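You operate a simulated robot arm through the tools that you are given. There is no shell and no other tool. Be economical: measure what you need, move in short steps, check, and stop when the job is done.

You are at the controls of a simulated two-armed robot. One attempt, no reset.

JOB
Fetch the strap shoe with the largest size on its label from the narrow ledge and set it on the wide ledge. Put the red strap from the narrow ledge on the middle wall shelf and the grey strap on the blue mat. Stack the 39 small shoe from the wide ledge on top of the 41 small shoe. Pick up the black chock with one hand, pass it to the other hand and put it on the middle wall shelf. Put two of the eyelet cups from the middle belt on the blue mat. The order is free. Set down upright: strap shoe, eyelet cup.
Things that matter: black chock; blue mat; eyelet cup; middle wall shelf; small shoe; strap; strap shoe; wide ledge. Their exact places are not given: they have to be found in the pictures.

The check looks at the end state, three seconds after you hand in, the way a careful person would. Anything else that was tipped, shoved, dropped, spilled or broken makes it a failure.

ROBOT AND FRAMES
Two 6-joint arms with fingered hands on one trunk, on a base that drives. Base frame: it is fixed to the floor where the robot stands at the start and does not move with it; the origin is under the middle of the robot, x ahead of it, y to its left, z up. Readings come in m, degrees, newtons and seconds.
The left shoulder is at the start at [0.05, 0.17, 0.96], the right one opposite. With the tool pointing down near the work surface each hand reaches from about 0.5 to 0.78 m from the robot's upright axis, wherever it stands, measured 20 degrees to its own side. Places, roughly: black chock (10x12x10 cm) [0.6, -2.8, 0.8]; blue mat [1.8, -2.4, 0.8]; eyelet cup [0.75, -3.5, 0.75]; middle wall shelf [-2.7, -3.4, 1]; small shoe [1.75, -1.5, 0.75]; strap [0.5, -1.5, 0.75]; strap shoe [0.5, -0.25, 0.75]; wide ledge [1.8, -1.6, 0.8]. Payload 3.5 kg a hand.
Tool frame (each hand has its own): the origin (TCP) lies between the finger pads and is the grasp point; the fingertips stand 0.026 m ahead of it; z points along the fingers, y is the line along which they close. Largest opening 0.132 m; the body of the gripper starts 0.073 m behind the TCP. The gripper is a hand of 3 fingers: y runs from the thumb to the fingers, the wrist lies at [0, 0, -0.234] in the tool frame, and closing takes about 1.5 s.
Orientation is told as [roll, pitch, yaw] about the base's x, y, z axes, in that order, counted from this pose: with the fingers straight down and closing along the base's y, the tool's x points along the base's -x, its y along +y and its z along -z.

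CONTROLS
- The arms move only by the tool arm_command. It takes "left_deltas", "right_deltas" or both (then of equal length, played together; a hand with none holds still); each is a list of rows, each an object of numbers (a shift or turn left out is 0, a gripper value left out holds the last): "tx", "ty", "tz": the shift along the tool's x, y, z in m; "ax", "ay", "az": the turn, a rotation vector about the tool's x, y, z in degrees. In form: [{"tx": .., "ty": .., "tz": .., "ax": .., "ay": .., "az": ..}, ...]. A call has 1 to 8 rows; each row shifts and turns the commanded pose from where the row before left it, along the tool's axes as they then stand. "left_grip" and "right_grip" are, for a hand that has rows, the gripper command, from -1 (shut) to 1 (fully open), values between in proportion, set as the call begins (left out, the last holds). Rows are played at 5 a second. More than 0.05 m and 8.6 degrees between two rows, or a gripper value outside its range, and nothing of the call is played. Where a pose cannot be reached the arm comes as near as it can. A force on the tool above 40 N (or 10 N above the force at the start of the call, whichever is more), or a blocked arm, ends the call early, and 0.2 s more pass. Each finger travels about 0.153 m/s and halts on what it meets, pressing with about 27 N; the grip force reading is that of the motor and also rises with nothing between the fingers. The clock runs only during rows and for 0.2 s after the last one: add rows that do not move to give the fingers time. It gives the time, the measured TCP pose, the force on the tool (base axes), the opening and the grip force at its end, in the units of the frame above (readings bear some noise), with the torque about the TCP (base axes, N m) and any sound that the robot's microphone picked up.
- Cameras (640 x 400 px; columns grow to the right, rows downward): "scene" is now at [0.0304, -0.0364, 1.5509]; the picture's right is [-0.46, -0.89, 0.00], its down [-0.66, 0.34, -0.67] and it looks along [0.59, -0.31, -0.74] (base axes); focal length 281 px, centre (320, 200). "left" rides on the left gripper at [-0.062, 0.003, -0.092] in its tool frame; the picture's right is [-0.05, -1.00, 0.00], its down [0.83, -0.04, -0.56] and it looks along [0.55, -0.03, 0.83] (tool axes); focal length 230 px, centre (320, 200). "right" rides on the right gripper at [0.062, 0.003, -0.092] in its tool frame; the picture's right is [-0.05, 1.00, 0.00], its down [-0.83, -0.04, -0.56] and it looks along [-0.55, -0.03, 0.83] (tool axes); focal length 230 px, centre (320, 200).
- get_image(camera): a new picture of that camera. The clock stands still meanwhile.
- slide_trunk(by): slides the trunk up (or, below 0, down) by that many m; the arms and the scene camera ride with it, the base frame stays. It gives what a move gives, with no picture.
- drive_base(legs): drives the robot by 1 to 6 legs, each [ahead, left, turn to the left] in m, m and degrees, along the robot's own axes; the way and the turn of a leg run together, so that a leg with both is an arc; at most 1.5 m and 180 degrees a leg. The arms and the cameras ride along, it lands a little off, and it stops where it bumps. It gives what a move gives.
- preshape(shape, hand): the hand has 3 fingers and takes this shape, open, in about a second: jaw (thumb against the fingers, like two jaws); tri (thumb and two fingers); tip (a fingertip pinch); poke (one finger out to press); point (the index stretched); flat (the hand flat); cup (the hand cupped); fist (a fist). The gripper value then closes the fingers along that shape, each until it touches; the sizes above hold for jaw. It gives what a move gives, with no picture.
- pan_tilt(pan, tilt): turns the head with the scene camera to pan (to the left, within 86 degrees either way) and tilt (down, from -29 to 69), counted from straight ahead of the robot. It gives what a move gives.
- probe_pixels(camera, pixels): for up to 12 pixels [column, row] of the newest picture of that camera ("zoom" is the newest enlarged one), the place [x, y, z] in the base frame of the surface seen there, good to about 0.002 m. The clock stands still meanwhile.
- enlarge(camera, box): a new picture of the part [left, top, right, bottom] of that camera's present view, enlarged. The clock stands still meanwhile.
- sign_off(): hands the job in; it is judged then, once.

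Keep the steps short. Do not move on a guess: measure, check each grasp and each placing, and mend mistakes. In all there are 145 turns and 178 pictures (those below and enlarged ones count). Leave the grippers open and the arms clear of the work at the hand-in unless told otherwise, and finish with a single line.

The tools are called after "Call:" by a JSON object that holds its "fn" and its "kwargs". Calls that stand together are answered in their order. arm_command: Moves the arms, as the interface text tells. Its arguments: {"type":"object","properties":{"left_deltas":{"type":"array","items":{"type":"object","properties":{"tx":{"type":"number"},"ty":{"type":"number"},"tz":{"type":"number"},"ax":{"type":"number"},"ay":{"type":"number"},"az":{"type":"number"}}}},"left_grip":{"type":"number"},"right_deltas":{"type":"array","items":{"type":"object","properties":{"tx":{"type":"number"},"ty":{"type":"number"},"tz":{"type":"number"},"ax":{"type":"number"},"ay":{"type":"number"},"az":{"type":"number"}}}},"right_grip":{"type":"number"}},"required":[]} The other tools are called the same way: slide_trunk (by) slides the trunk up or down; preshape (shape, hand) gives the hand a shape; drive_base (legs) drives the base; pan_tilt (pan, tilt) turns the head that bears the scene camera; get_image (camera) takes a picture; probe_pixels (camera, pixels) gives the place of the surface under pixels of a picture; enlarge (camera, box) takes an enlarged picture of a part of a camera's view; sign_off () hands the job in.

At the start:

```text
time: 0.0
left_tool_pos: [0.6053, 0.0183, 1.0731]
left_orientation: [0.1, 0.0, 0.1]
left_force: [0.0, 0.6, 0.0]
left_moment: [0.0, -0.01, 0.02]
left_gripper_width: 0.1318
left_grip_force: 0.1
left_shape: jaw
right_tool_pos: [0.435, -0.5078, 0.9514]
right_orientation: [0.0, -0.1, 0.1]
right_force: [0.2, 0.6, -0.2]
right_moment: [-0.03, 0.02, 0.0]
right_gripper_width: 0.1319
right_grip_force: 0.0
right_shape: jaw
trunk travel left (down, up): [-0.575, 0.135]
robot x, y, heading: [-0.002, -0.0023, -0.3]
head pan, tilt: [-27.2, 48.1]
```

scene: 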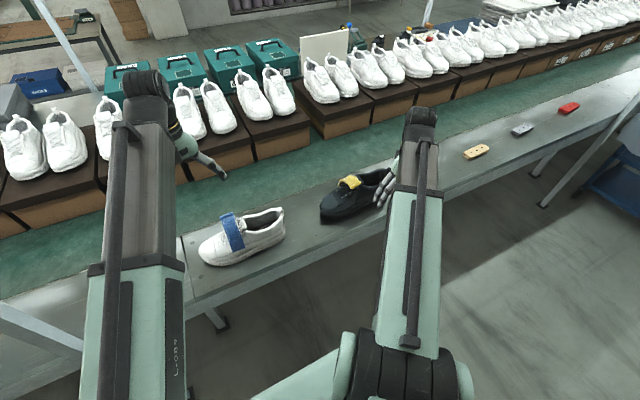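
right: 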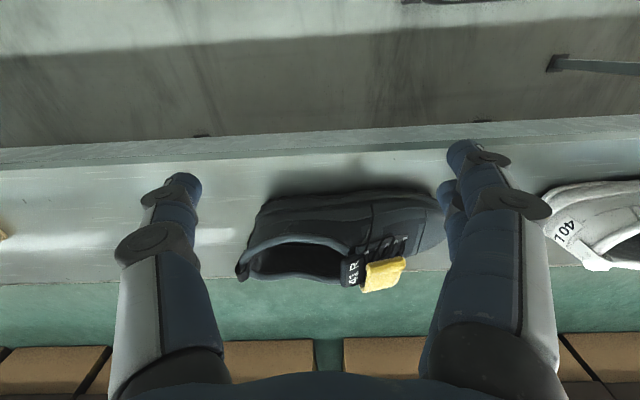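
left: 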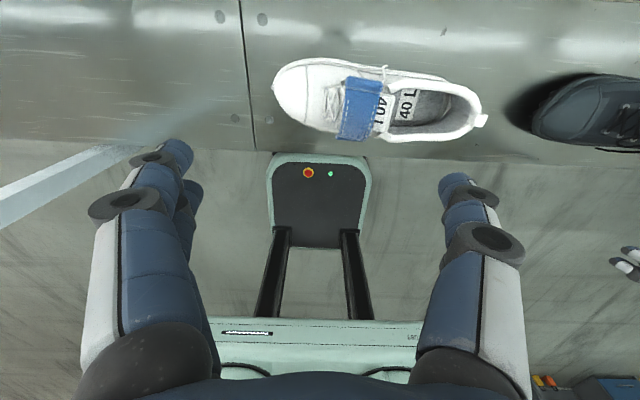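

I see a white strap shoe (label 40 L) and a dark strap shoe (label unclear). I enlarge both labels and look at the scene.

Call:
{"fn": "enlarge", "kwargs": {"camera": "right", "box": [320, 230, 420, 300]}}

Call:
{"fn": "enlarge", "kwargs": {"camera": "left", "box": [330, 60, 430, 140]}}

Call:
{"fn": "probe_pixels", "kwargs": {"camera": "scene", "pixels": [[476, 151], [521, 129], [568, 107], [255, 235], [350, 205], [300, 260], [480, 185], [300, 195]]}}

Call:
{"fn": "pan_tilt", "kwargs": {"pan": -70, "tilt": 30}}

Call:
{"fn": "get_image", "kwargs": {"camera": "scene"}}

```text
5.71 times, centred on (370, 265) of right
```

zoom: 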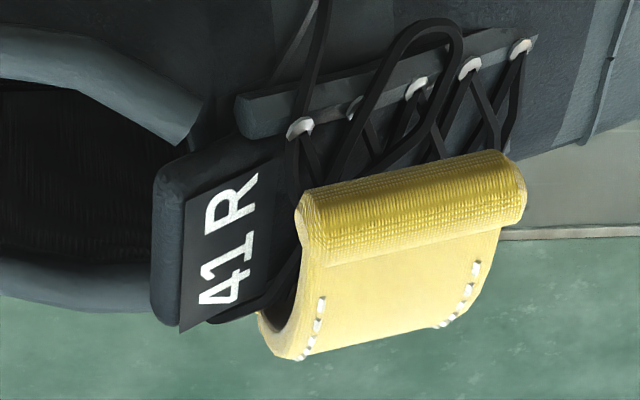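

```text
5.00 times, centred on (380, 100) of left
```

zoom: 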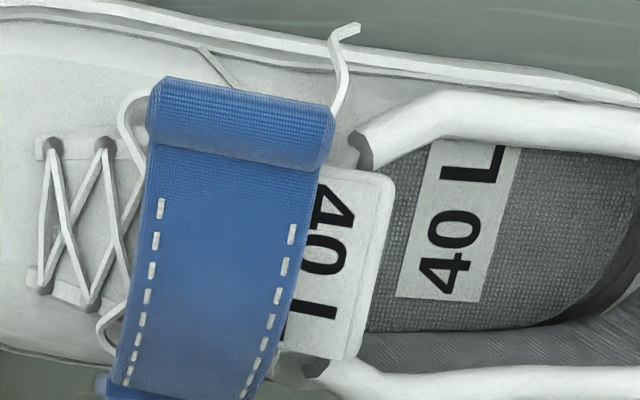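

```text
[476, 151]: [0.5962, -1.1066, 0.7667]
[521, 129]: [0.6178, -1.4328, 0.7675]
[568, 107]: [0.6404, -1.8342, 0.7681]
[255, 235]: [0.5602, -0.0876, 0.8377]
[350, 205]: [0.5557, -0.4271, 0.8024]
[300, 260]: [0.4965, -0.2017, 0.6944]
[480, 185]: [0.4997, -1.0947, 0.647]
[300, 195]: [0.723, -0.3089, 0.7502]
```

```text
time: 1.1
left_tool_pos: [0.6052, 0.0193, 1.0731]
left_orientation: [0.0, 0.0, -0.1]
left_force: [-0.3, 0.4, 0.5]
left_moment: [0.01, -0.02, 0.0]
left_gripper_width: 0.1319
left_grip_force: 0.1
left_shape: jaw
right_tool_pos: [0.4347, -0.5074, 0.9507]
right_orientation: [0.0, 0.0, -0.1]
right_force: [-0.2, 0.5, -0.4]
right_moment: [-0.02, -0.02, 0.0]
right_gripper_width: 0.132
right_grip_force: 0.1
right_shape: jaw
trunk travel left (down, up): [-0.575, 0.135]
robot x, y, heading: [-0.0016, 0.0038, -0.1]
head pan, tilt: [-70.0, 30.0]
```

```text
172 pictures are left
```

scene: 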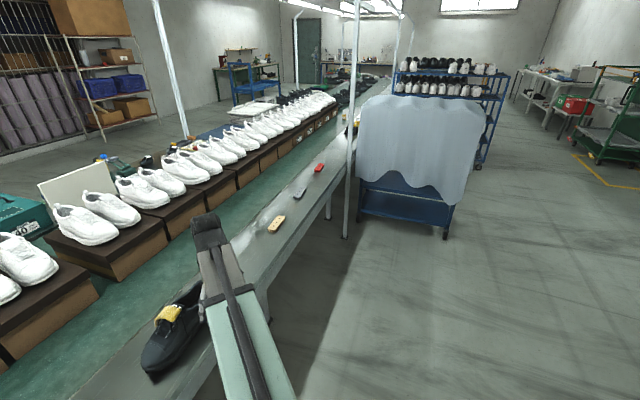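

The dark shoe is 41 R against 40 L. I look left for more strap shoes and to see the surroundings.

Call:
{"fn": "pan_tilt", "kwargs": {"pan": 40, "tilt": 25}}

Call:
{"fn": "get_image", "kwargs": {"camera": "scene"}}

Call:
{"fn": "pan_tilt", "kwargs": {"pan": -20, "tilt": 20}}

Call:
{"fn": "get_image", "kwargs": {"camera": "scene"}}

Call:
{"fn": "pan_tilt", "kwargs": {"pan": -86, "tilt": 15}}

Call:
{"fn": "get_image", "kwargs": {"camera": "scene"}}

```text
time: 3.0
left_tool_pos: [0.6052, 0.0181, 1.0727]
left_orientation: [-0.1, 0.0, 0.0]
left_force: [1.0, -0.1, 0.1]
left_moment: [-0.01, 0.01, 0.02]
left_gripper_width: 0.132
left_grip_force: 0.1
left_shape: jaw
right_tool_pos: [0.4358, -0.5083, 0.9504]
right_orientation: [0.0, 0.0, 0.0]
right_force: [1.0, 0.2, -0.2]
right_moment: [0.0, -0.02, 0.01]
right_gripper_width: 0.132
right_grip_force: 0.0
right_shape: jaw
trunk travel left (down, up): [-0.575, 0.135]
robot x, y, heading: [0.0007, 0.0005, -0.2]
head pan, tilt: [40.0, 25.0]
```

```text
171 pictures are left
```

scene: 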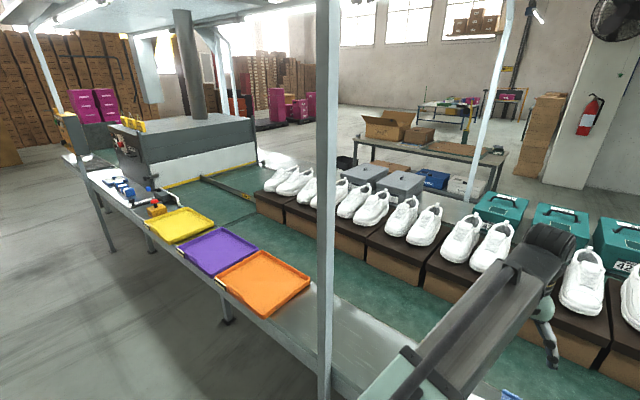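

```text
time: 4.3
left_tool_pos: [0.6046, 0.0188, 1.0737]
left_orientation: [0.0, 0.0, -0.1]
left_force: [-0.1, 0.3, -0.4]
left_moment: [0.0, -0.04, -0.02]
left_gripper_width: 0.1319
left_grip_force: 0.1
left_shape: jaw
right_tool_pos: [0.435, -0.5072, 0.9503]
right_orientation: [0.0, -0.1, -0.1]
right_force: [-0.1, -0.1, -0.1]
right_moment: [0.02, 0.0, -0.02]
right_gripper_width: 0.1321
right_grip_force: 0.1
right_shape: jaw
trunk travel left (down, up): [-0.575, 0.135]
robot x, y, heading: [-0.0013, -0.0027, 0.1]
head pan, tilt: [-20.0, 20.0]
```

```text
170 pictures are left
```

scene: 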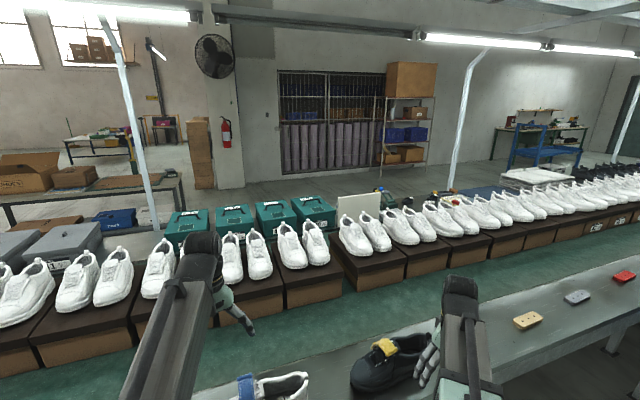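

```text
time: 5.7
left_tool_pos: [0.6042, 0.018, 1.0715]
left_orientation: [0.0, 0.0, 0.1]
left_force: [-0.1, 0.6, -0.3]
left_moment: [-0.01, 0.0, 0.01]
left_gripper_width: 0.1319
left_grip_force: 0.0
left_shape: jaw
right_tool_pos: [0.436, -0.5084, 0.9512]
right_orientation: [0.0, 0.0, 0.0]
right_force: [-0.3, 1.3, -0.9]
right_moment: [-0.01, 0.02, 0.0]
right_gripper_width: 0.1319
right_grip_force: 0.0
right_shape: jaw
trunk travel left (down, up): [-0.575, 0.135]
robot x, y, heading: [-0.0004, -0.0007, 0.0]
head pan, tilt: [-85.9, 15.0]
```

```text
169 pictures are left
```

scene: 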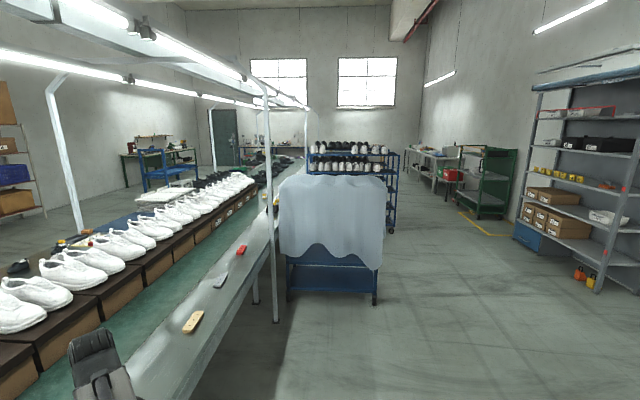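

I measure landmarks in this picture: straps, cart, rack shelves, line end.

Call:
{"fn": "probe_pixels", "kwargs": {"camera": "scene", "pixels": [[330, 240], [374, 300], [345, 170], [276, 318], [275, 198], [295, 165], [225, 140], [560, 240], [590, 155], [575, 190], [560, 212], [600, 280]]}}

Call:
{"fn": "enlarge", "kwargs": {"camera": "scene", "box": [500, 80, 640, 300]}}

Call:
{"fn": "enlarge", "kwargs": {"camera": "scene", "box": [120, 120, 300, 240]}}

```text
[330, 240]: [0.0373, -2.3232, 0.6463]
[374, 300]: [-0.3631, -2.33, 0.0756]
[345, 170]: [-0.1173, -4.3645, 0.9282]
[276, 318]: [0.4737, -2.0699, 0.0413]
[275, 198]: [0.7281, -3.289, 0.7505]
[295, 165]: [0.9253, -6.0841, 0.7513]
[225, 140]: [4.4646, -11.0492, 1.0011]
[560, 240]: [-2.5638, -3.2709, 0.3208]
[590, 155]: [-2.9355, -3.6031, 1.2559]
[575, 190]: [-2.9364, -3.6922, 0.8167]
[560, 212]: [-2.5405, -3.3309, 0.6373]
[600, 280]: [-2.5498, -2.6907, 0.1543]
```

```text
1.82 times, centred on (570, 190) of scene
```

zoom: 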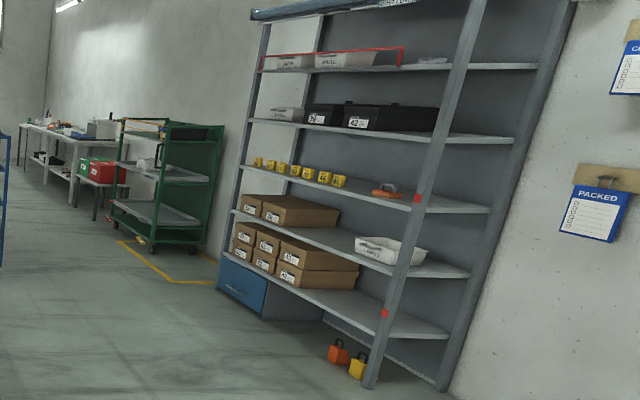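

```text
3.33 times, centred on (210, 180) of scene
```

zoom: 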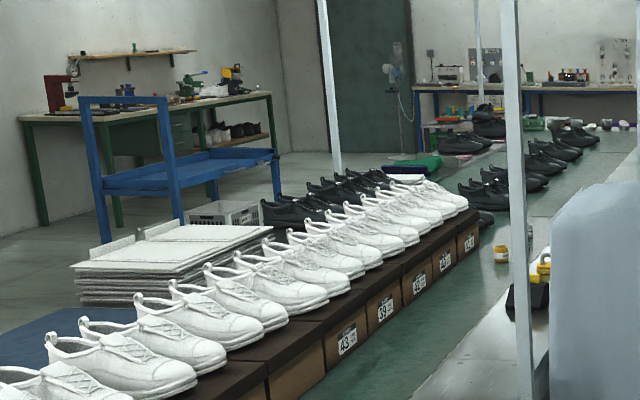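

Now I check the left end of the line.

Call:
{"fn": "pan_tilt", "kwargs": {"pan": 65, "tilt": 15}}

Call:
{"fn": "get_image", "kwargs": {"camera": "scene"}}

Call:
{"fn": "probe_pixels", "kwargs": {"camera": "scene", "pixels": [[320, 150], [200, 160], [250, 170], [280, 120], [380, 200], [450, 200], [150, 160]]}}

```text
time: 8.0
left_tool_pos: [0.6051, 0.0194, 1.0732]
left_orientation: [0.1, 0.0, 0.0]
left_force: [0.2, -0.4, -0.6]
left_moment: [0.0, -0.02, -0.01]
left_gripper_width: 0.1319
left_grip_force: 0.0
left_shape: jaw
right_tool_pos: [0.4349, -0.509, 0.9497]
right_orientation: [-0.1, 0.0, 0.0]
right_force: [-0.6, 0.2, 0.0]
right_moment: [-0.03, -0.01, -0.01]
right_gripper_width: 0.1316
right_grip_force: 0.0
right_shape: jaw
trunk travel left (down, up): [-0.575, 0.135]
robot x, y, heading: [-0.0009, 0.0046, -0.2]
head pan, tilt: [65.0, 15.0]
```

```text
166 pictures are left
```

scene: 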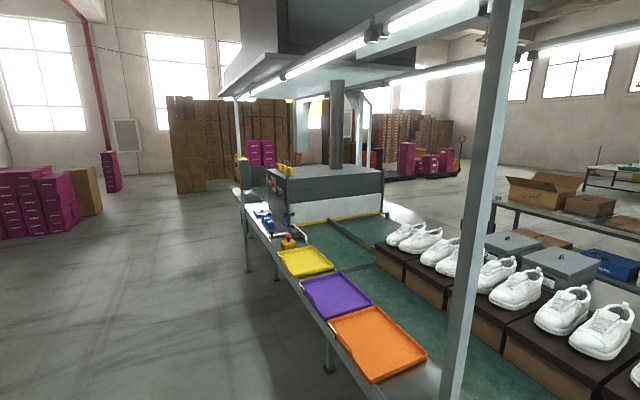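

```text
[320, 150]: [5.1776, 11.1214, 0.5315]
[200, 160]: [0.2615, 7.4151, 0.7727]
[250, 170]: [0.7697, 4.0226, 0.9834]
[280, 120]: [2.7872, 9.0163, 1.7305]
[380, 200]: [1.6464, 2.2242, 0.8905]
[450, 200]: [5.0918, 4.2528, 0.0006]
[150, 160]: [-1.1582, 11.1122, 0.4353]
```

The line ends past y≈4.5 on the left. Cart at (0,-2.3) may block the chock. I back away and slide right for a look at chock and cups region.

Call:
{"fn": "drive_base", "kwargs": {"legs": [[-1.4, 0, 0], [0, -1.5, 0], [0, -1.5, 0]]}}

Call:
{"fn": "pan_tilt", "kwargs": {"pan": 0, "tilt": 22}}

Call:
{"fn": "get_image", "kwargs": {"camera": "scene"}}

Call:
{"fn": "probe_pixels", "kwargs": {"camera": "scene", "pixels": [[320, 200], [200, 250], [450, 250], [320, 300], [100, 250], [550, 250]]}}

```text
time: 29.1
left_tool_pos: [-0.7969, -2.9705, 1.0726]
left_orientation: [0.0, 0.0, 0.4]
left_force: [0.6, 1.1, -0.2]
left_moment: [0.01, -0.02, 0.02]
left_gripper_width: 0.1319
left_grip_force: 0.0
left_shape: jaw
right_tool_pos: [-0.9638, -3.4992, 0.951]
right_orientation: [0.1, 0.0, 0.4]
right_force: [0.2, -1.4, 0.1]
right_moment: [0.01, -0.01, -0.02]
right_gripper_width: 0.1319
right_grip_force: 0.1
right_shape: jaw
trunk travel left (down, up): [-0.575, 0.135]
robot x, y, heading: [-1.403, -2.9954, 0.4]
head pan, tilt: [65.0, 15.0]
```

```text
time: 30.4
left_tool_pos: [-0.7974, -2.9698, 1.0728]
left_orientation: [0.0, -0.1, 0.4]
left_force: [0.1, 0.0, -0.7]
left_moment: [0.0, -0.03, -0.04]
left_gripper_width: 0.1317
left_grip_force: 0.2
left_shape: jaw
right_tool_pos: [-0.9632, -3.4987, 0.9505]
right_orientation: [0.0, 0.0, 0.4]
right_force: [-0.8, 0.7, 0.2]
right_moment: [0.0, -0.04, 0.02]
right_gripper_width: 0.132
right_grip_force: 0.0
right_shape: jaw
trunk travel left (down, up): [-0.575, 0.135]
robot x, y, heading: [-1.4024, -2.9944, 0.4]
head pan, tilt: [0.0, 22.0]
```

```text
165 pictures are left
```

scene: 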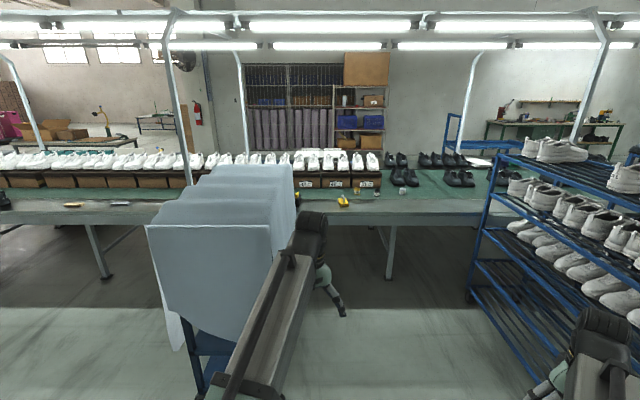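

```text
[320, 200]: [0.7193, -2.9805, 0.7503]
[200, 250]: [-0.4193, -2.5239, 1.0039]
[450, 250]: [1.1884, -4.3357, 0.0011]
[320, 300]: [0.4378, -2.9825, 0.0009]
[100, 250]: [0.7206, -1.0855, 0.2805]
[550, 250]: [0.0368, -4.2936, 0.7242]
```

There is a gap between the cart and the shoe rack. I enlarge the belt there.

Call:
{"fn": "enlarge", "kwargs": {"camera": "scene", "box": [270, 140, 500, 290]}}

Call:
{"fn": "probe_pixels", "kwargs": {"camera": "scene", "pixels": [[343, 202], [376, 192], [290, 185], [270, 260], [468, 300], [500, 200], [388, 275], [168, 100], [575, 345], [295, 210]]}}

```text
2.67 times, centred on (385, 215) of scene
```

zoom: 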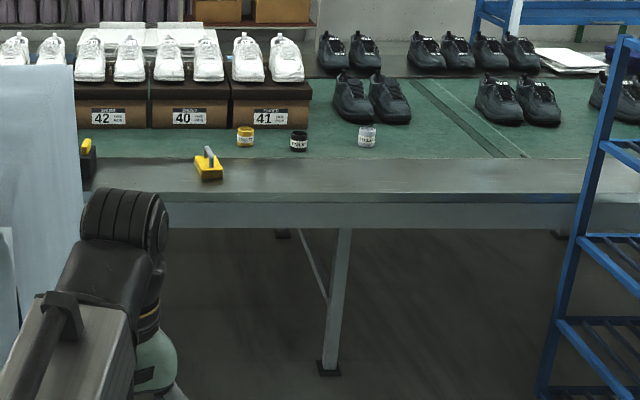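

```text
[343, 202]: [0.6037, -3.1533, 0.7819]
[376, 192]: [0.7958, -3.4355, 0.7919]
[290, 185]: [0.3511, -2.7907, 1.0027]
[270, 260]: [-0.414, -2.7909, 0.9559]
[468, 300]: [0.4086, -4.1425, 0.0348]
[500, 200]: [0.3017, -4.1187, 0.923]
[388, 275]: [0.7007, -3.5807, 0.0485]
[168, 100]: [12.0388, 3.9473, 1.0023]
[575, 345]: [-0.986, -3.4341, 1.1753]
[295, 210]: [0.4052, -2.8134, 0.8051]
```

Yellow, black and white eyelet cups stand at x≈0.79, y≈-3.2 to -3.44; a black-yellow thing (chock?) hides behind the cart. First I look down to see my own base footprint.

Call:
{"fn": "pan_tilt", "kwargs": {"pan": 0, "tilt": 69}}

Call:
{"fn": "get_image", "kwargs": {"camera": "scene"}}

Call:
{"fn": "pan_tilt", "kwargs": {"pan": -80, "tilt": 69}}

Call:
{"fn": "get_image", "kwargs": {"camera": "scene"}}

Call:
{"fn": "probe_pixels", "kwargs": {"camera": "scene", "pixels": [[320, 300], [320, 340], [320, 380], [250, 380], [200, 380], [400, 380], [450, 380], [320, 250]]}}

```text
time: 31.6
left_tool_pos: [-0.7977, -2.9701, 1.0731]
left_orientation: [0.1, 0.0, 0.4]
left_force: [0.0, -0.1, 0.5]
left_moment: [0.0, -0.01, 0.01]
left_gripper_width: 0.132
left_grip_force: 0.1
left_shape: jaw
right_tool_pos: [-0.9636, -3.4982, 0.9507]
right_orientation: [-0.1, 0.1, 0.3]
right_force: [0.0, -0.5, 0.7]
right_moment: [-0.01, -0.03, -0.02]
right_gripper_width: 0.1319
right_grip_force: 0.1
right_shape: jaw
trunk travel left (down, up): [-0.575, 0.135]
robot x, y, heading: [-1.4012, -2.9948, 0.5]
head pan, tilt: [0.0, 68.8]
```

```text
163 pictures are left
```

scene: 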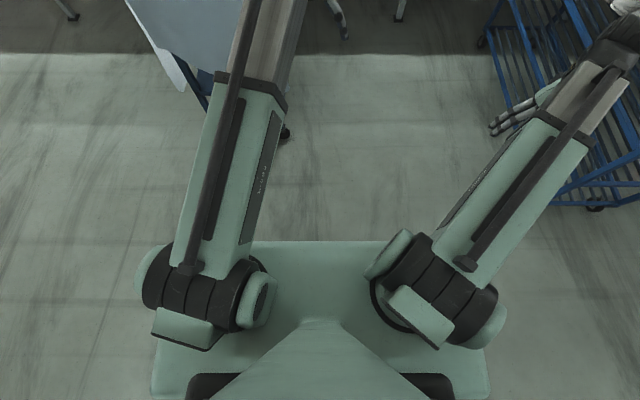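

```text
time: 33.1
left_tool_pos: [-0.7971, -2.9701, 1.0737]
left_orientation: [0.0, 0.1, 0.4]
left_force: [-0.7, 0.2, -0.4]
left_moment: [-0.01, -0.03, 0.0]
left_gripper_width: 0.1322
left_grip_force: 0.0
left_shape: jaw
right_tool_pos: [-0.9634, -3.4977, 0.9513]
right_orientation: [0.0, 0.0, 0.3]
right_force: [-0.8, 0.6, 0.3]
right_moment: [-0.02, 0.02, -0.01]
right_gripper_width: 0.1322
right_grip_force: 0.0
right_shape: jaw
trunk travel left (down, up): [-0.575, 0.135]
robot x, y, heading: [-1.405, -2.9961, 0.3]
head pan, tilt: [-80.0, 68.8]
```

```text
162 pictures are left
```

scene: 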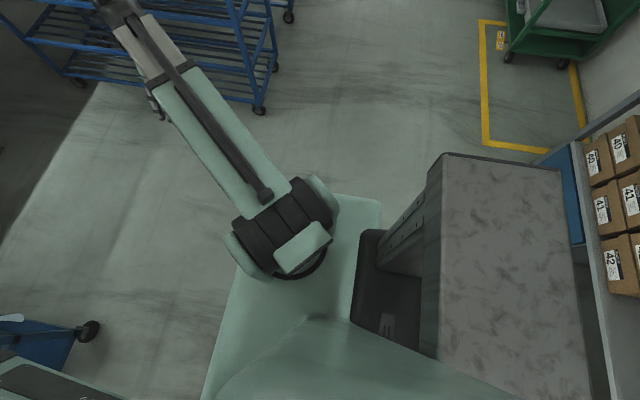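

```text
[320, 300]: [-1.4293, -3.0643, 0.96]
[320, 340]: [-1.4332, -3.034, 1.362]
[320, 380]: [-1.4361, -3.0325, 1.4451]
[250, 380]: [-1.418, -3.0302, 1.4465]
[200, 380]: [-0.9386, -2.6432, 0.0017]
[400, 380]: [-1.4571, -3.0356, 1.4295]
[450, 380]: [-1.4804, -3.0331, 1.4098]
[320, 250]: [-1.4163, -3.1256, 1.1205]
```

I measure my base's edges and the box behind me.

Call:
{"fn": "probe_pixels", "kwargs": {"camera": "scene", "pixels": [[350, 200], [375, 205], [500, 300], [445, 160], [555, 170], [600, 390], [230, 330], [212, 385]]}}

```text
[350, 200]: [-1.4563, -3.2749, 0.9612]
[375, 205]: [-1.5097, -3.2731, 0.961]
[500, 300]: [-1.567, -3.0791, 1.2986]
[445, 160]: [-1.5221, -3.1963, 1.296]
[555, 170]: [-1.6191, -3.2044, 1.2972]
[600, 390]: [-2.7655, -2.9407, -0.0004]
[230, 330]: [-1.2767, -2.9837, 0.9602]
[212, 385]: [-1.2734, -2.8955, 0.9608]
```

Robot half-width is about 0.28. I tuck the right hand in and raise it, then slide to y≈-3.4 and enter the gap partway.

Call:
{"fn": "arm_command", "kwargs": {"right_deltas": [{"tz": -0.04, "ty": 0.02}, {"tz": -0.03, "ty": 0.03}, {"ty": 0.045}, {"ty": 0.045}, {"ty": 0.045}, {"ty": 0.03, "tx": -0.03}]}}

Call:
{"fn": "drive_base", "kwargs": {"legs": [[0, -0.37, 0], [1.15, 0, 0]]}}

Call:
{"fn": "pan_tilt", "kwargs": {"pan": 25, "tilt": 40}}

Call:
{"fn": "get_image", "kwargs": {"camera": "scene"}}

```text
time: 34.5
left_tool_pos: [-0.7964, -2.9698, 1.0725]
left_orientation: [0.0, 0.1, 0.4]
left_force: [-0.9, -0.5, -0.2]
left_moment: [0.01, 0.03, -0.03]
left_gripper_width: 0.1319
left_grip_force: 0.0
left_shape: jaw
right_tool_pos: [-0.9313, -3.2836, 1.0227]
right_orientation: [0.0, 0.0, 0.3]
right_force: [0.0, -0.3, -0.7]
right_moment: [0.0, 0.01, -0.01]
right_gripper_width: 0.1319
right_grip_force: 0.1
right_shape: jaw
trunk travel left (down, up): [-0.575, 0.135]
robot x, y, heading: [-1.4023, -2.9938, 0.2]
head pan, tilt: [-80.0, 68.8]
```

```text
time: 42.3
left_tool_pos: [0.3482, -3.3234, 1.0741]
left_orientation: [0.1, 0.0, 1.0]
left_force: [-0.1, 0.5, -0.5]
left_moment: [0.02, 0.0, 0.02]
left_gripper_width: 0.1319
left_grip_force: 0.0
left_shape: jaw
right_tool_pos: [0.2163, -3.6391, 1.0224]
right_orientation: [0.0, 0.1, 0.9]
right_force: [0.2, 0.0, 0.4]
right_moment: [-0.01, 0.03, 0.02]
right_gripper_width: 0.1317
right_grip_force: 0.1
right_shape: jaw
trunk travel left (down, up): [-0.575, 0.135]
robot x, y, heading: [-0.2586, -3.352, 1.0]
head pan, tilt: [-80.0, 68.8]
```

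```text
time: 44.1
left_tool_pos: [0.3482, -3.3231, 1.0727]
left_orientation: [0.1, 0.0, 0.9]
left_force: [-0.4, -0.3, -0.3]
left_moment: [0.0, -0.01, -0.02]
left_gripper_width: 0.132
left_grip_force: 0.1
left_shape: jaw
right_tool_pos: [0.2158, -3.6379, 1.0226]
right_orientation: [0.0, 0.0, 1.0]
right_force: [0.0, 0.3, -0.1]
right_moment: [-0.03, 0.01, 0.0]
right_gripper_width: 0.1322
right_grip_force: 0.1
right_shape: jaw
trunk travel left (down, up): [-0.575, 0.135]
robot x, y, heading: [-0.2542, -3.3551, 1.0]
head pan, tilt: [25.0, 40.0]
```

```text
161 pictures are left
```

scene: 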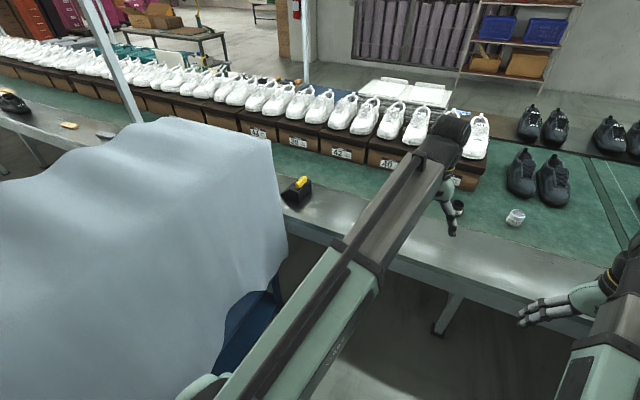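

Call:
{"fn": "enlarge", "kwargs": {"camera": "scene", "box": [240, 150, 360, 240]}}

Call:
{"fn": "probe_pixels", "kwargs": {"camera": "zoom", "pixels": [[226, 250], [300, 170], [375, 235], [240, 300], [330, 320], [320, 250]]}}

Call:
{"fn": "probe_pixels", "kwargs": {"camera": "scene", "pixels": [[275, 250], [262, 290], [515, 217], [459, 208], [300, 225], [230, 130]]}}

```text
4.44 times, centred on (300, 195) of scene
```

zoom: 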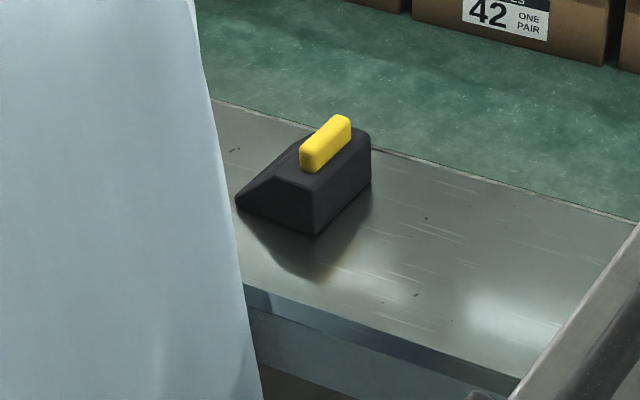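

```text
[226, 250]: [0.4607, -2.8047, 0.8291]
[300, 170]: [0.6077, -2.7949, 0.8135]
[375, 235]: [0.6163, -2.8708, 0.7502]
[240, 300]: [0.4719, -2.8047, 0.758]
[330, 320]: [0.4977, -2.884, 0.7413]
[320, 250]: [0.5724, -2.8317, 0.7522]
```

```text
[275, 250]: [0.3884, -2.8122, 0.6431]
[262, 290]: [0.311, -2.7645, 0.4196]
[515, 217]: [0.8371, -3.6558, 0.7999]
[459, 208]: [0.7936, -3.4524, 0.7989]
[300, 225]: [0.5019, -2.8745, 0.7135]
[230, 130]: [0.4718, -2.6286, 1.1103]
```

The chock is a wedge with a yellow handle. I measure its outline.

Call:
{"fn": "probe_pixels", "kwargs": {"camera": "zoom", "pixels": [[309, 148], [345, 120], [330, 150], [315, 188], [316, 230], [368, 140], [368, 182], [240, 198], [260, 185], [290, 175], [345, 170], [210, 140]]}}

```text
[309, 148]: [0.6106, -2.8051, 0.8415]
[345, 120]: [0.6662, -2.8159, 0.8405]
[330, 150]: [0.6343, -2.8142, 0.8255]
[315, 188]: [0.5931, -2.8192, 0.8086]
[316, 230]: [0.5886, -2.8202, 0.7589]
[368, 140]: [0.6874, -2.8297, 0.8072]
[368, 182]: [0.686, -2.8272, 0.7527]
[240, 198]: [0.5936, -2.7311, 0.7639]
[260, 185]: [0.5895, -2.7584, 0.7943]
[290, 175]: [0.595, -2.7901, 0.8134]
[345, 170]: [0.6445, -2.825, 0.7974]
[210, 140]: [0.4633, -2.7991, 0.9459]
```

The chock spans x 0.59–0.69, y -2.83 to -2.72, with a thin handle on top at (0.637,-2.807,0.842). I drive ahead and turn left so the left hand can reach it clear of the cart.

Call:
{"fn": "drive_base", "kwargs": {"legs": [[0.42, -0.01, 0], [0, 0, 28]]}}

Call:
{"fn": "get_image", "kwargs": {"camera": "left"}}

Call:
{"fn": "get_image", "kwargs": {"camera": "scene"}}

```text
time: 48.0
left_tool_pos: [0.6768, -3.0407, 1.0719]
left_orientation: [0.0, 0.0, 29.4]
left_force: [0.7, -0.5, 0.0]
left_moment: [0.02, 0.0, 0.04]
left_gripper_width: 0.1321
left_grip_force: 0.1
left_shape: jaw
right_tool_pos: [0.7105, -3.3799, 1.0228]
right_orientation: [0.0, 0.0, 29.4]
right_force: [0.0, 0.2, 1.1]
right_moment: [0.04, -0.03, -0.01]
right_gripper_width: 0.1316
right_grip_force: 0.1
right_shape: jaw
trunk travel left (down, up): [-0.575, 0.135]
robot x, y, heading: [0.1583, -3.3533, 29.5]
head pan, tilt: [25.0, 40.0]
```

```text
159 pictures are left
```

left: 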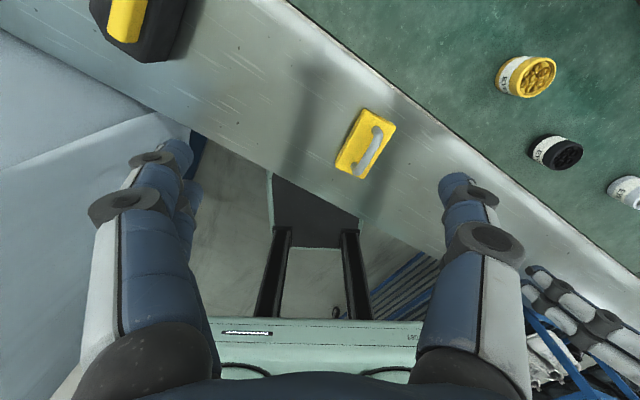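

```text
158 pictures are left
```

scene: 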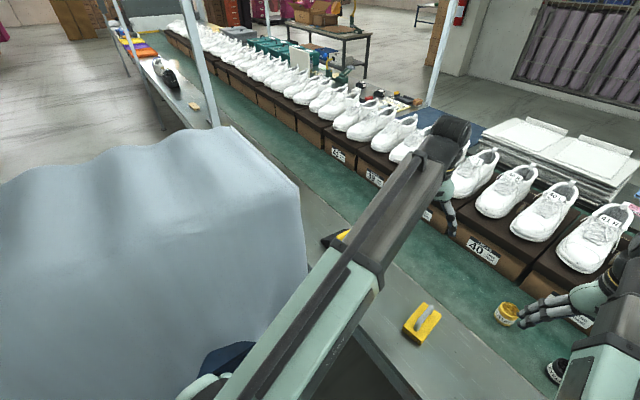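

I turn the left hand to the chock's yaw (about -6.5°) and move above the handle, still high.

Call:
{"fn": "arm_command", "kwargs": {"left_deltas": [{"az": 7.2}, {"az": 7.2}, {"az": 7.2}, {"az": 7.2}, {"az": 7.2}]}}

Call:
{"fn": "arm_command", "kwargs": {"left_deltas": [{"tx": 0.0132, "ty": 0.0456}, {"tx": 0.0132, "ty": 0.0456}, {"tx": 0.0132, "ty": 0.0456}, {"tx": 0.0132, "ty": 0.0456}, {"tx": 0.0132, "ty": 0.0456}, {"tz": 0.04}, {"tz": 0.04}]}}

Call:
{"fn": "get_image", "kwargs": {"camera": "left"}}

Call:
{"fn": "get_image", "kwargs": {"camera": "scene"}}

```text
time: 49.2
left_tool_pos: [0.6761, -3.0416, 1.0736]
left_orientation: [0.0, 0.0, -6.7]
left_force: [-0.1, -0.4, 0.7]
left_moment: [-0.02, 0.01, 0.0]
left_gripper_width: 0.1318
left_grip_force: 0.0
left_shape: jaw
right_tool_pos: [0.71, -3.3811, 1.0232]
right_orientation: [0.0, 0.0, 29.4]
right_force: [-0.1, -1.0, 0.7]
right_moment: [0.01, 0.01, 0.01]
right_gripper_width: 0.1317
right_grip_force: 0.1
right_shape: jaw
trunk travel left (down, up): [-0.575, 0.135]
robot x, y, heading: [0.1584, -3.3544, 29.6]
head pan, tilt: [25.0, 40.0]
```

```text
time: 50.8
left_tool_pos: [0.6387, -2.8072, 0.9921]
left_orientation: [0.0, 0.0, -6.6]
left_force: [0.2, 0.0, 0.6]
left_moment: [0.02, 0.01, 0.0]
left_gripper_width: 0.1321
left_grip_force: 0.1
left_shape: jaw
right_tool_pos: [0.7095, -3.3806, 1.0223]
right_orientation: [0.1, 0.0, 29.5]
right_force: [0.5, -0.3, 0.2]
right_moment: [-0.07, 0.03, 0.0]
right_gripper_width: 0.1318
right_grip_force: 0.0
right_shape: jaw
trunk travel left (down, up): [-0.575, 0.135]
robot x, y, heading: [0.156, -3.3504, 29.5]
head pan, tilt: [25.0, 40.0]
```

```text
157 pictures are left
```

left: 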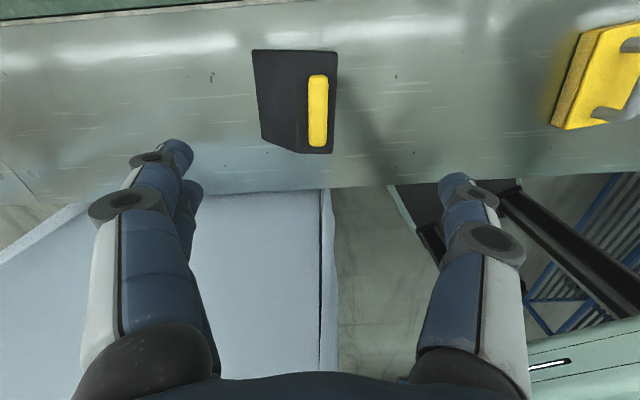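

```text
156 pictures are left
```

scene: 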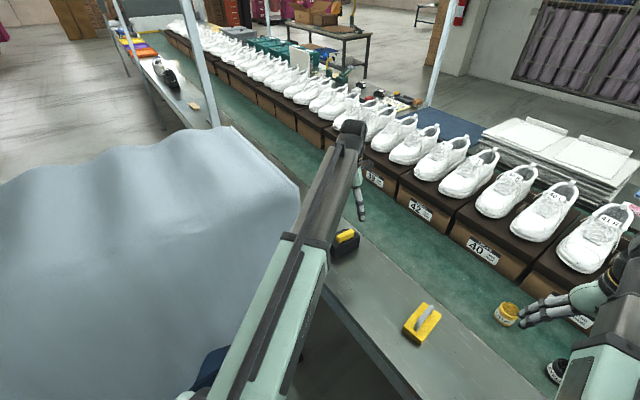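

I measure the handle from the hand camera.

Call:
{"fn": "probe_pixels", "kwargs": {"camera": "left", "pixels": [[319, 80], [317, 140], [311, 110], [326, 110], [318, 110], [280, 100], [257, 53], [335, 55], [331, 150], [266, 138]]}}

```text
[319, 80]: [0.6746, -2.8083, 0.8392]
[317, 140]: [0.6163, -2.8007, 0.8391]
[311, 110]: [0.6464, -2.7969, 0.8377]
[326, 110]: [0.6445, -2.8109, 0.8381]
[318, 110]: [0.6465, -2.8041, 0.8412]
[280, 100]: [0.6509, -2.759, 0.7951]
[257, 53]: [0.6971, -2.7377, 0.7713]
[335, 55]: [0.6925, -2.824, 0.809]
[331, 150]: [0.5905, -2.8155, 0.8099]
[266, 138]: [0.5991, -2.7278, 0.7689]
```

Handle centre is (0.645,-2.804), top 0.841. I descend to TCP z≈0.840.

Call:
{"fn": "arm_command", "kwargs": {"left_deltas": [{"tx": -0.006, "ty": 0.003, "tz": 0.03}, {"tz": 0.04}, {"tz": 0.04}, {"tz": 0.03}, {"tz": 0.011}]}}

Call:
{"fn": "get_image", "kwargs": {"camera": "left"}}

```text
time: 52.0
left_tool_pos: [0.6457, -2.8047, 0.8428]
left_orientation: [0.0, 0.0, -6.5]
left_force: [-0.1, -0.1, 0.7]
left_moment: [-0.01, -0.03, 0.03]
left_gripper_width: 0.1319
left_grip_force: 0.1
left_shape: jaw
right_tool_pos: [0.7099, -3.3805, 1.0228]
right_orientation: [0.0, 0.0, 29.4]
right_force: [0.5, 0.9, -0.4]
right_moment: [0.01, -0.01, 0.01]
right_gripper_width: 0.1318
right_grip_force: 0.1
right_shape: jaw
trunk travel left (down, up): [-0.575, 0.135]
robot x, y, heading: [0.1629, -3.3526, 29.5]
head pan, tilt: [25.0, 40.0]
```

```text
155 pictures are left
```

left: 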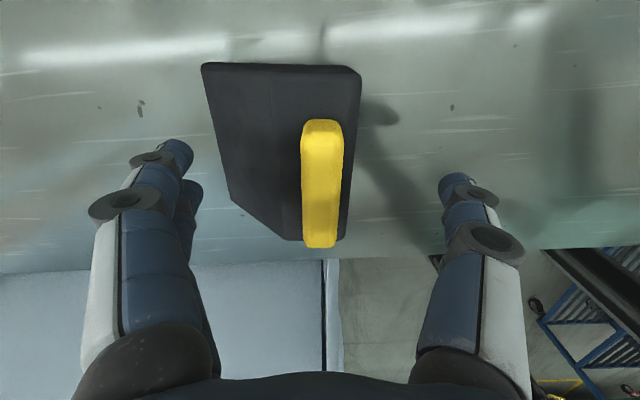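

The handle is centred. I close the left hand.

Call:
{"fn": "arm_command", "kwargs": {"left_deltas": [{"tz": 0.002}, {}, {}, {}, {}, {}, {}, {}], "left_grip": -1}}

Call:
{"fn": "get_image", "kwargs": {"camera": "left"}}

```text
time: 53.8
left_tool_pos: [0.644, -2.8053, 0.8396]
left_orientation: [0.0, -0.1, -6.6]
left_force: [-0.7, 1.4, -0.3]
left_moment: [0.01, 0.02, -0.01]
left_gripper_width: 0.0139
left_grip_force: 26.8
left_shape: jaw
right_tool_pos: [0.7102, -3.3809, 1.0221]
right_orientation: [0.0, 0.0, 29.5]
right_force: [-0.8, 0.5, 0.7]
right_moment: [0.04, 0.01, 0.01]
right_gripper_width: 0.1317
right_grip_force: 0.0
right_shape: jaw
trunk travel left (down, up): [-0.575, 0.135]
robot x, y, heading: [0.1574, -3.3541, 29.5]
head pan, tilt: [25.0, 40.0]
```

```text
154 pictures are left
```

left: 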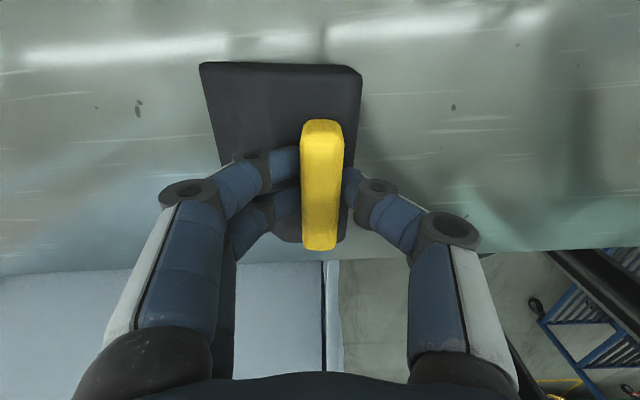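

Grip holds at 0.0139 m. I lift.

Call:
{"fn": "arm_command", "kwargs": {"left_deltas": [{"tz": -0.02}, {"tz": -0.04}, {"tz": -0.04}, {"tz": -0.04}, {"tz": -0.04}, {"tz": -0.04}, {"tz": -0.03}, {}]}}

Call:
{"fn": "get_image", "kwargs": {"camera": "left"}}

```text
time: 55.6
left_tool_pos: [0.6438, -2.8059, 1.09]
left_orientation: [-0.1, 0.0, -6.6]
left_force: [0.1, 0.2, -5.2]
left_moment: [-0.11, -0.02, 0.05]
left_gripper_width: 0.0141
left_grip_force: 27.1
left_shape: jaw
right_tool_pos: [0.7095, -3.3814, 1.0215]
right_orientation: [0.1, 0.1, 29.4]
right_force: [-0.4, -0.8, 0.6]
right_moment: [-0.01, -0.01, 0.03]
right_gripper_width: 0.1318
right_grip_force: 0.1
right_shape: jaw
trunk travel left (down, up): [-0.575, 0.135]
robot x, y, heading: [0.1592, -3.3527, 29.4]
head pan, tilt: [25.0, 40.0]
```

```text
153 pictures are left
```

left: 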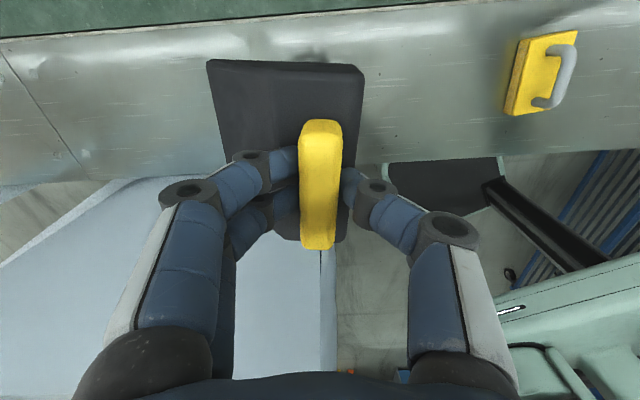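

The chock hangs safely (~0.5 kg). I turn back straight, reverse out of the gap to open floor, then do the hand-over there.

Call:
{"fn": "drive_base", "kwargs": {"legs": [[0, 0, -29.5], [-1.2, 0, 0]]}}

Call:
{"fn": "arm_command", "kwargs": {"right_deltas": [{"az": -8, "tz": -0.03}, {"az": -8, "tz": -0.03}, {"az": -8, "tz": -0.02}, {"az": -8}, {"az": -8}, {"az": -8}, {"az": -6}]}}

Call:
{"fn": "arm_command", "kwargs": {"right_deltas": [{"ay": -8.2}, {"ay": -8.2}, {"ay": -8.2}, {"ay": -8.2}, {"ay": -8.2}, {"ay": -8.2}, {"ay": -8.2}, {"ay": -8.2}]}}

Call:
{"fn": "arm_command", "kwargs": {"right_deltas": [{"ay": -8.2}, {"ay": -8.2}, {"ay": -8}]}}

Call:
{"fn": "pan_tilt", "kwargs": {"pan": 0, "tilt": 45}}

Call:
{"fn": "get_image", "kwargs": {"camera": "scene"}}

```text
time: 63.1
left_tool_pos: [-0.3356, -3.1145, 1.0898]
left_orientation: [0.0, 0.0, -35.2]
left_force: [-0.2, -0.3, -5.4]
left_moment: [-0.04, 0.03, 0.03]
left_gripper_width: 0.0143
left_grip_force: 26.9
left_shape: jaw
right_tool_pos: [-0.5531, -3.6484, 1.0232]
right_orientation: [0.1, -0.1, 0.9]
right_force: [0.5, -1.0, 0.6]
right_moment: [0.0, 0.01, -0.05]
right_gripper_width: 0.1317
right_grip_force: 0.1
right_shape: jaw
trunk travel left (down, up): [-0.575, 0.135]
robot x, y, heading: [-1.0239, -3.3613, 0.7]
head pan, tilt: [25.0, 40.0]
```

```text
time: 64.7
left_tool_pos: [-0.3355, -3.1139, 1.0897]
left_orientation: [0.0, 0.0, -35.2]
left_force: [-0.1, -0.5, -3.4]
left_moment: [-0.03, 0.02, 0.0]
left_gripper_width: 0.0141
left_grip_force: 26.8
left_shape: jaw
right_tool_pos: [-0.5385, -3.6539, 1.0697]
right_orientation: [-0.1, -0.1, 54.9]
right_force: [0.0, 0.7, -0.1]
right_moment: [-0.01, -0.02, -0.01]
right_gripper_width: 0.132
right_grip_force: 0.0
right_shape: jaw
right hand out of reach, approached as far as the arm can: row 2, 3
trunk travel left (down, up): [-0.575, 0.135]
robot x, y, heading: [-1.0242, -3.3622, 0.7]
head pan, tilt: [25.0, 40.0]
```

```text
time: 66.5
left_tool_pos: [-0.3355, -3.1124, 1.0898]
left_orientation: [0.0, 0.0, -35.3]
left_force: [0.7, -0.3, -4.5]
left_moment: [-0.05, 0.02, -0.02]
left_gripper_width: 0.0142
left_grip_force: 27.3
left_shape: jaw
right_tool_pos: [-0.5368, -3.648, 1.078]
right_orientation: [0.8, -65.6, 54.0]
right_force: [1.0, -0.5, 0.0]
right_moment: [0.01, -0.01, 0.01]
right_gripper_width: 0.132
right_grip_force: 0.1
right_shape: jaw
right hand out of reach, approached as far as the arm can: row 8
trunk travel left (down, up): [-0.575, 0.135]
robot x, y, heading: [-1.0234, -3.3628, 1.0]
head pan, tilt: [25.0, 40.0]
```

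```text
time: 67.3
left_tool_pos: [-0.334, -3.1117, 1.09]
left_orientation: [0.0, 0.0, -35.2]
left_force: [0.2, 0.0, -4.8]
left_moment: [-0.06, 0.04, 0.01]
left_gripper_width: 0.0142
left_grip_force: 26.8
left_shape: jaw
right_tool_pos: [-0.5373, -3.6374, 1.1411]
right_orientation: [80.5, -89.5, -25.7]
right_force: [-0.2, 0.3, -0.5]
right_moment: [-0.01, 0.0, 0.01]
right_gripper_width: 0.1318
right_grip_force: 0.1
right_shape: jaw
right hand out of reach, approached as far as the arm can: row 1, 2, 3
trunk travel left (down, up): [-0.575, 0.135]
robot x, y, heading: [-1.0232, -3.3625, 0.7]
head pan, tilt: [25.0, 40.0]
```

```text
time: 68.2
left_tool_pos: [-0.3351, -3.1124, 1.0895]
left_orientation: [0.0, 0.0, -35.2]
left_force: [-0.4, 0.5, -3.5]
left_moment: [-0.03, -0.01, 0.01]
left_gripper_width: 0.0141
left_grip_force: 26.6
left_shape: jaw
right_tool_pos: [-0.5373, -3.6375, 1.1401]
right_orientation: [62.5, -89.3, -7.8]
right_force: [0.1, -0.1, -0.5]
right_moment: [-0.04, 0.01, 0.01]
right_gripper_width: 0.1319
right_grip_force: 0.1
right_shape: jaw
trunk travel left (down, up): [-0.575, 0.135]
robot x, y, heading: [-1.0252, -3.3663, 1.0]
head pan, tilt: [0.0, 45.0]
```

```text
152 pictures are left
```

scene: 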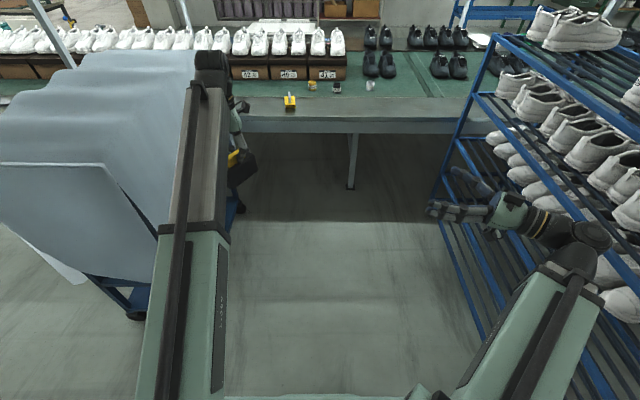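

The right hand now points level at the same heading as the chock's flat side. I back up a little more for clearance from the rack, then move the right hand toward the pre-grasp point.

Call:
{"fn": "drive_base", "kwargs": {"legs": [[-0.45, 0.1, 0]]}}

Call:
{"fn": "arm_command", "kwargs": {"right_deltas": [{"tz": 0.0408, "ty": 0.0137, "tx": 0.011}, {"tz": 0.0408, "ty": 0.0137, "tx": 0.011}, {"tz": 0.0408, "ty": 0.0137, "tx": 0.011}, {"tz": 0.0408, "ty": 0.0137, "tx": 0.011}, {"tz": 0.0408, "ty": 0.0137, "tx": 0.011}, {"tz": 0.0408, "ty": 0.0137, "tx": 0.011}]}}

Call:
{"fn": "get_image", "kwargs": {"camera": "scene"}}

```text
time: 71.0
left_tool_pos: [-0.7918, -3.0219, 1.0906]
left_orientation: [0.0, 0.0, -35.3]
left_force: [0.2, -0.1, -4.0]
left_moment: [-0.08, 0.02, 0.0]
left_gripper_width: 0.014
left_grip_force: 26.9
left_shape: jaw
right_tool_pos: [-0.9928, -3.5457, 1.1411]
right_orientation: [67.2, -89.5, -12.6]
right_force: [0.3, 0.6, 0.3]
right_moment: [0.01, 0.02, 0.02]
right_gripper_width: 0.1319
right_grip_force: 0.1
right_shape: jaw
trunk travel left (down, up): [-0.575, 0.135]
robot x, y, heading: [-1.4814, -3.2685, 0.6]
head pan, tilt: [0.0, 45.0]
```

```text
time: 72.4
left_tool_pos: [-0.7901, -3.0213, 1.0885]
left_orientation: [0.0, 0.0, -35.3]
left_force: [-0.4, -0.6, -4.4]
left_moment: [-0.1, 0.03, -0.02]
left_gripper_width: 0.0145
left_grip_force: 26.7
left_shape: jaw
right_tool_pos: [-0.8775, -3.3253, 1.1327]
right_orientation: [54.5, -89.0, 0.0]
right_force: [0.1, 0.0, 0.0]
right_moment: [-0.02, 0.01, 0.02]
right_gripper_width: 0.1319
right_grip_force: 0.0
right_shape: jaw
right hand out of reach, approached as far as the arm can: row 1, 2, 3, 4, 5, 6
trunk travel left (down, up): [-0.575, 0.135]
robot x, y, heading: [-1.4761, -3.2666, 0.6]
head pan, tilt: [0.0, 45.0]
```

```text
151 pictures are left
```

scene: 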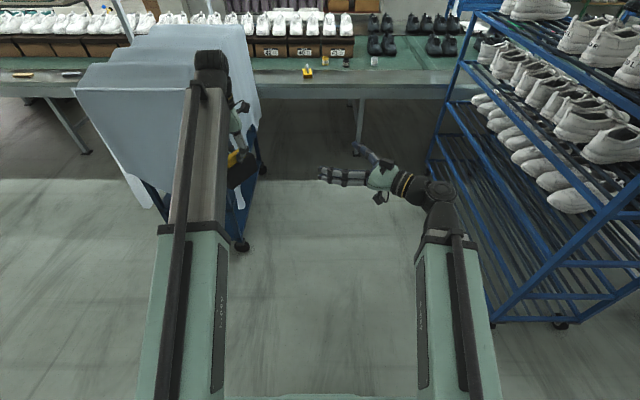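

The right wrist is too close to its shoulder there. I turn both hands 35° so the right hand points straight left, which keeps its wrist farther out.

Call:
{"fn": "arm_command", "kwargs": {"left_deltas": [{"az": -7.1}, {"az": -7.1}, {"az": -7.1}, {"az": -7}, {"az": -7}], "right_deltas": [{"ax": -7.1}, {"ax": -7.1}, {"ax": -7.1}, {"ax": -7.1}, {"ax": -7.1}]}}

Call:
{"fn": "get_image", "kwargs": {"camera": "scene"}}

```text
time: 73.6
left_tool_pos: [-0.7901, -3.0221, 1.09]
left_orientation: [0.0, 0.0, 0.1]
left_force: [-0.1, 0.3, -4.1]
left_moment: [-0.12, 0.0, -0.04]
left_gripper_width: 0.0142
left_grip_force: 27.0
left_shape: jaw
right_tool_pos: [-0.8798, -3.3229, 1.1524]
right_orientation: [91.4, -89.0, -1.2]
right_force: [-0.3, -1.0, 0.5]
right_moment: [-0.05, 0.0, 0.04]
right_gripper_width: 0.1322
right_grip_force: 0.1
right_shape: jaw
right hand out of reach, approached as far as the arm can: row 1, 2, 3, 4
trunk travel left (down, up): [-0.575, 0.135]
robot x, y, heading: [-1.477, -3.269, 0.7]
head pan, tilt: [0.0, 45.0]
```

```text
150 pictures are left
```

scene: 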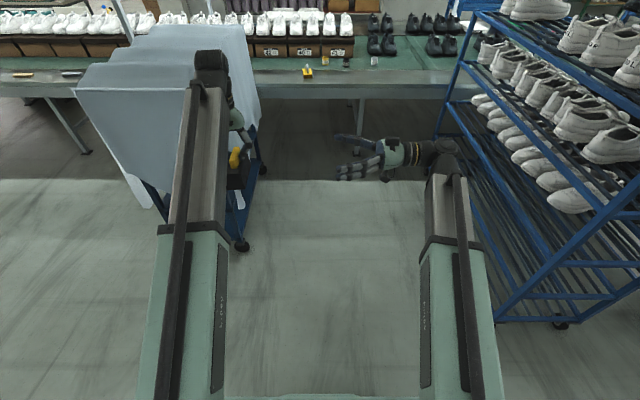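

Row 5 was within reach. Now I move the right hand outward, down and toward the chock.

Call:
{"fn": "arm_command", "kwargs": {"right_deltas": [{"ty": -0.045}, {"ty": -0.045}, {"tx": 0.042}, {"tx": 0.041}, {"tx": 0.04}, {"tz": 0.035}]}}

Call:
{"fn": "get_image", "kwargs": {"camera": "scene"}}

Call:
{"fn": "get_image", "kwargs": {"camera": "right"}}

```text
time: 75.0
left_tool_pos: [-0.7895, -3.0222, 1.0912]
left_orientation: [0.0, 0.0, -0.1]
left_force: [-0.1, 0.3, -4.2]
left_moment: [-0.05, -0.01, -0.03]
left_gripper_width: 0.0143
left_grip_force: 27.3
left_shape: jaw
right_tool_pos: [-0.8019, -3.2886, 1.1581]
right_orientation: [87.0, -88.7, 3.0]
right_force: [0.3, -0.9, 0.4]
right_moment: [-0.01, -0.07, 0.01]
right_gripper_width: 0.132
right_grip_force: 0.0
right_shape: jaw
right hand out of reach, approached as far as the arm can: row 1, 2, 3, 4, 5, 6
trunk travel left (down, up): [-0.575, 0.135]
robot x, y, heading: [-1.481, -3.2737, 0.7]
head pan, tilt: [0.0, 45.0]
```

```text
149 pictures are left
```

scene: 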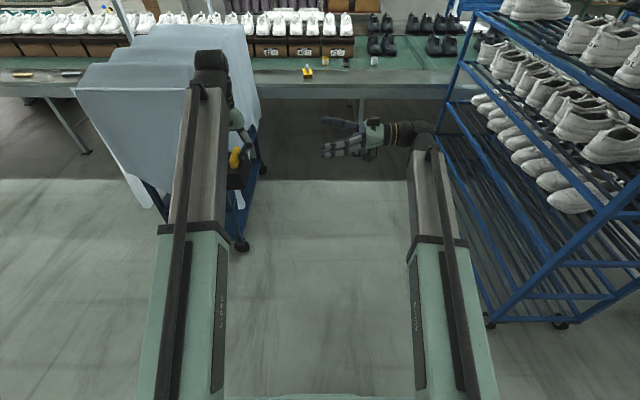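

```text
148 pictures are left
```

right: 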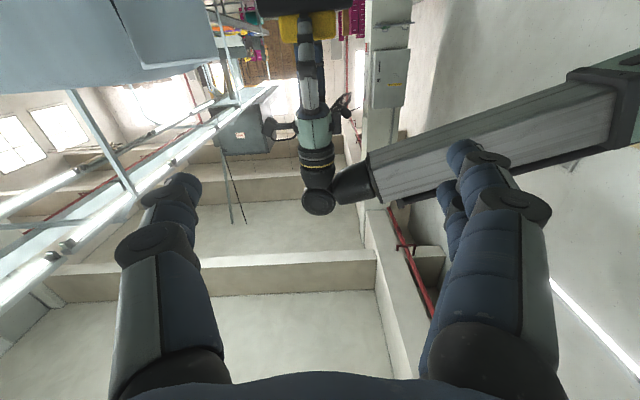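

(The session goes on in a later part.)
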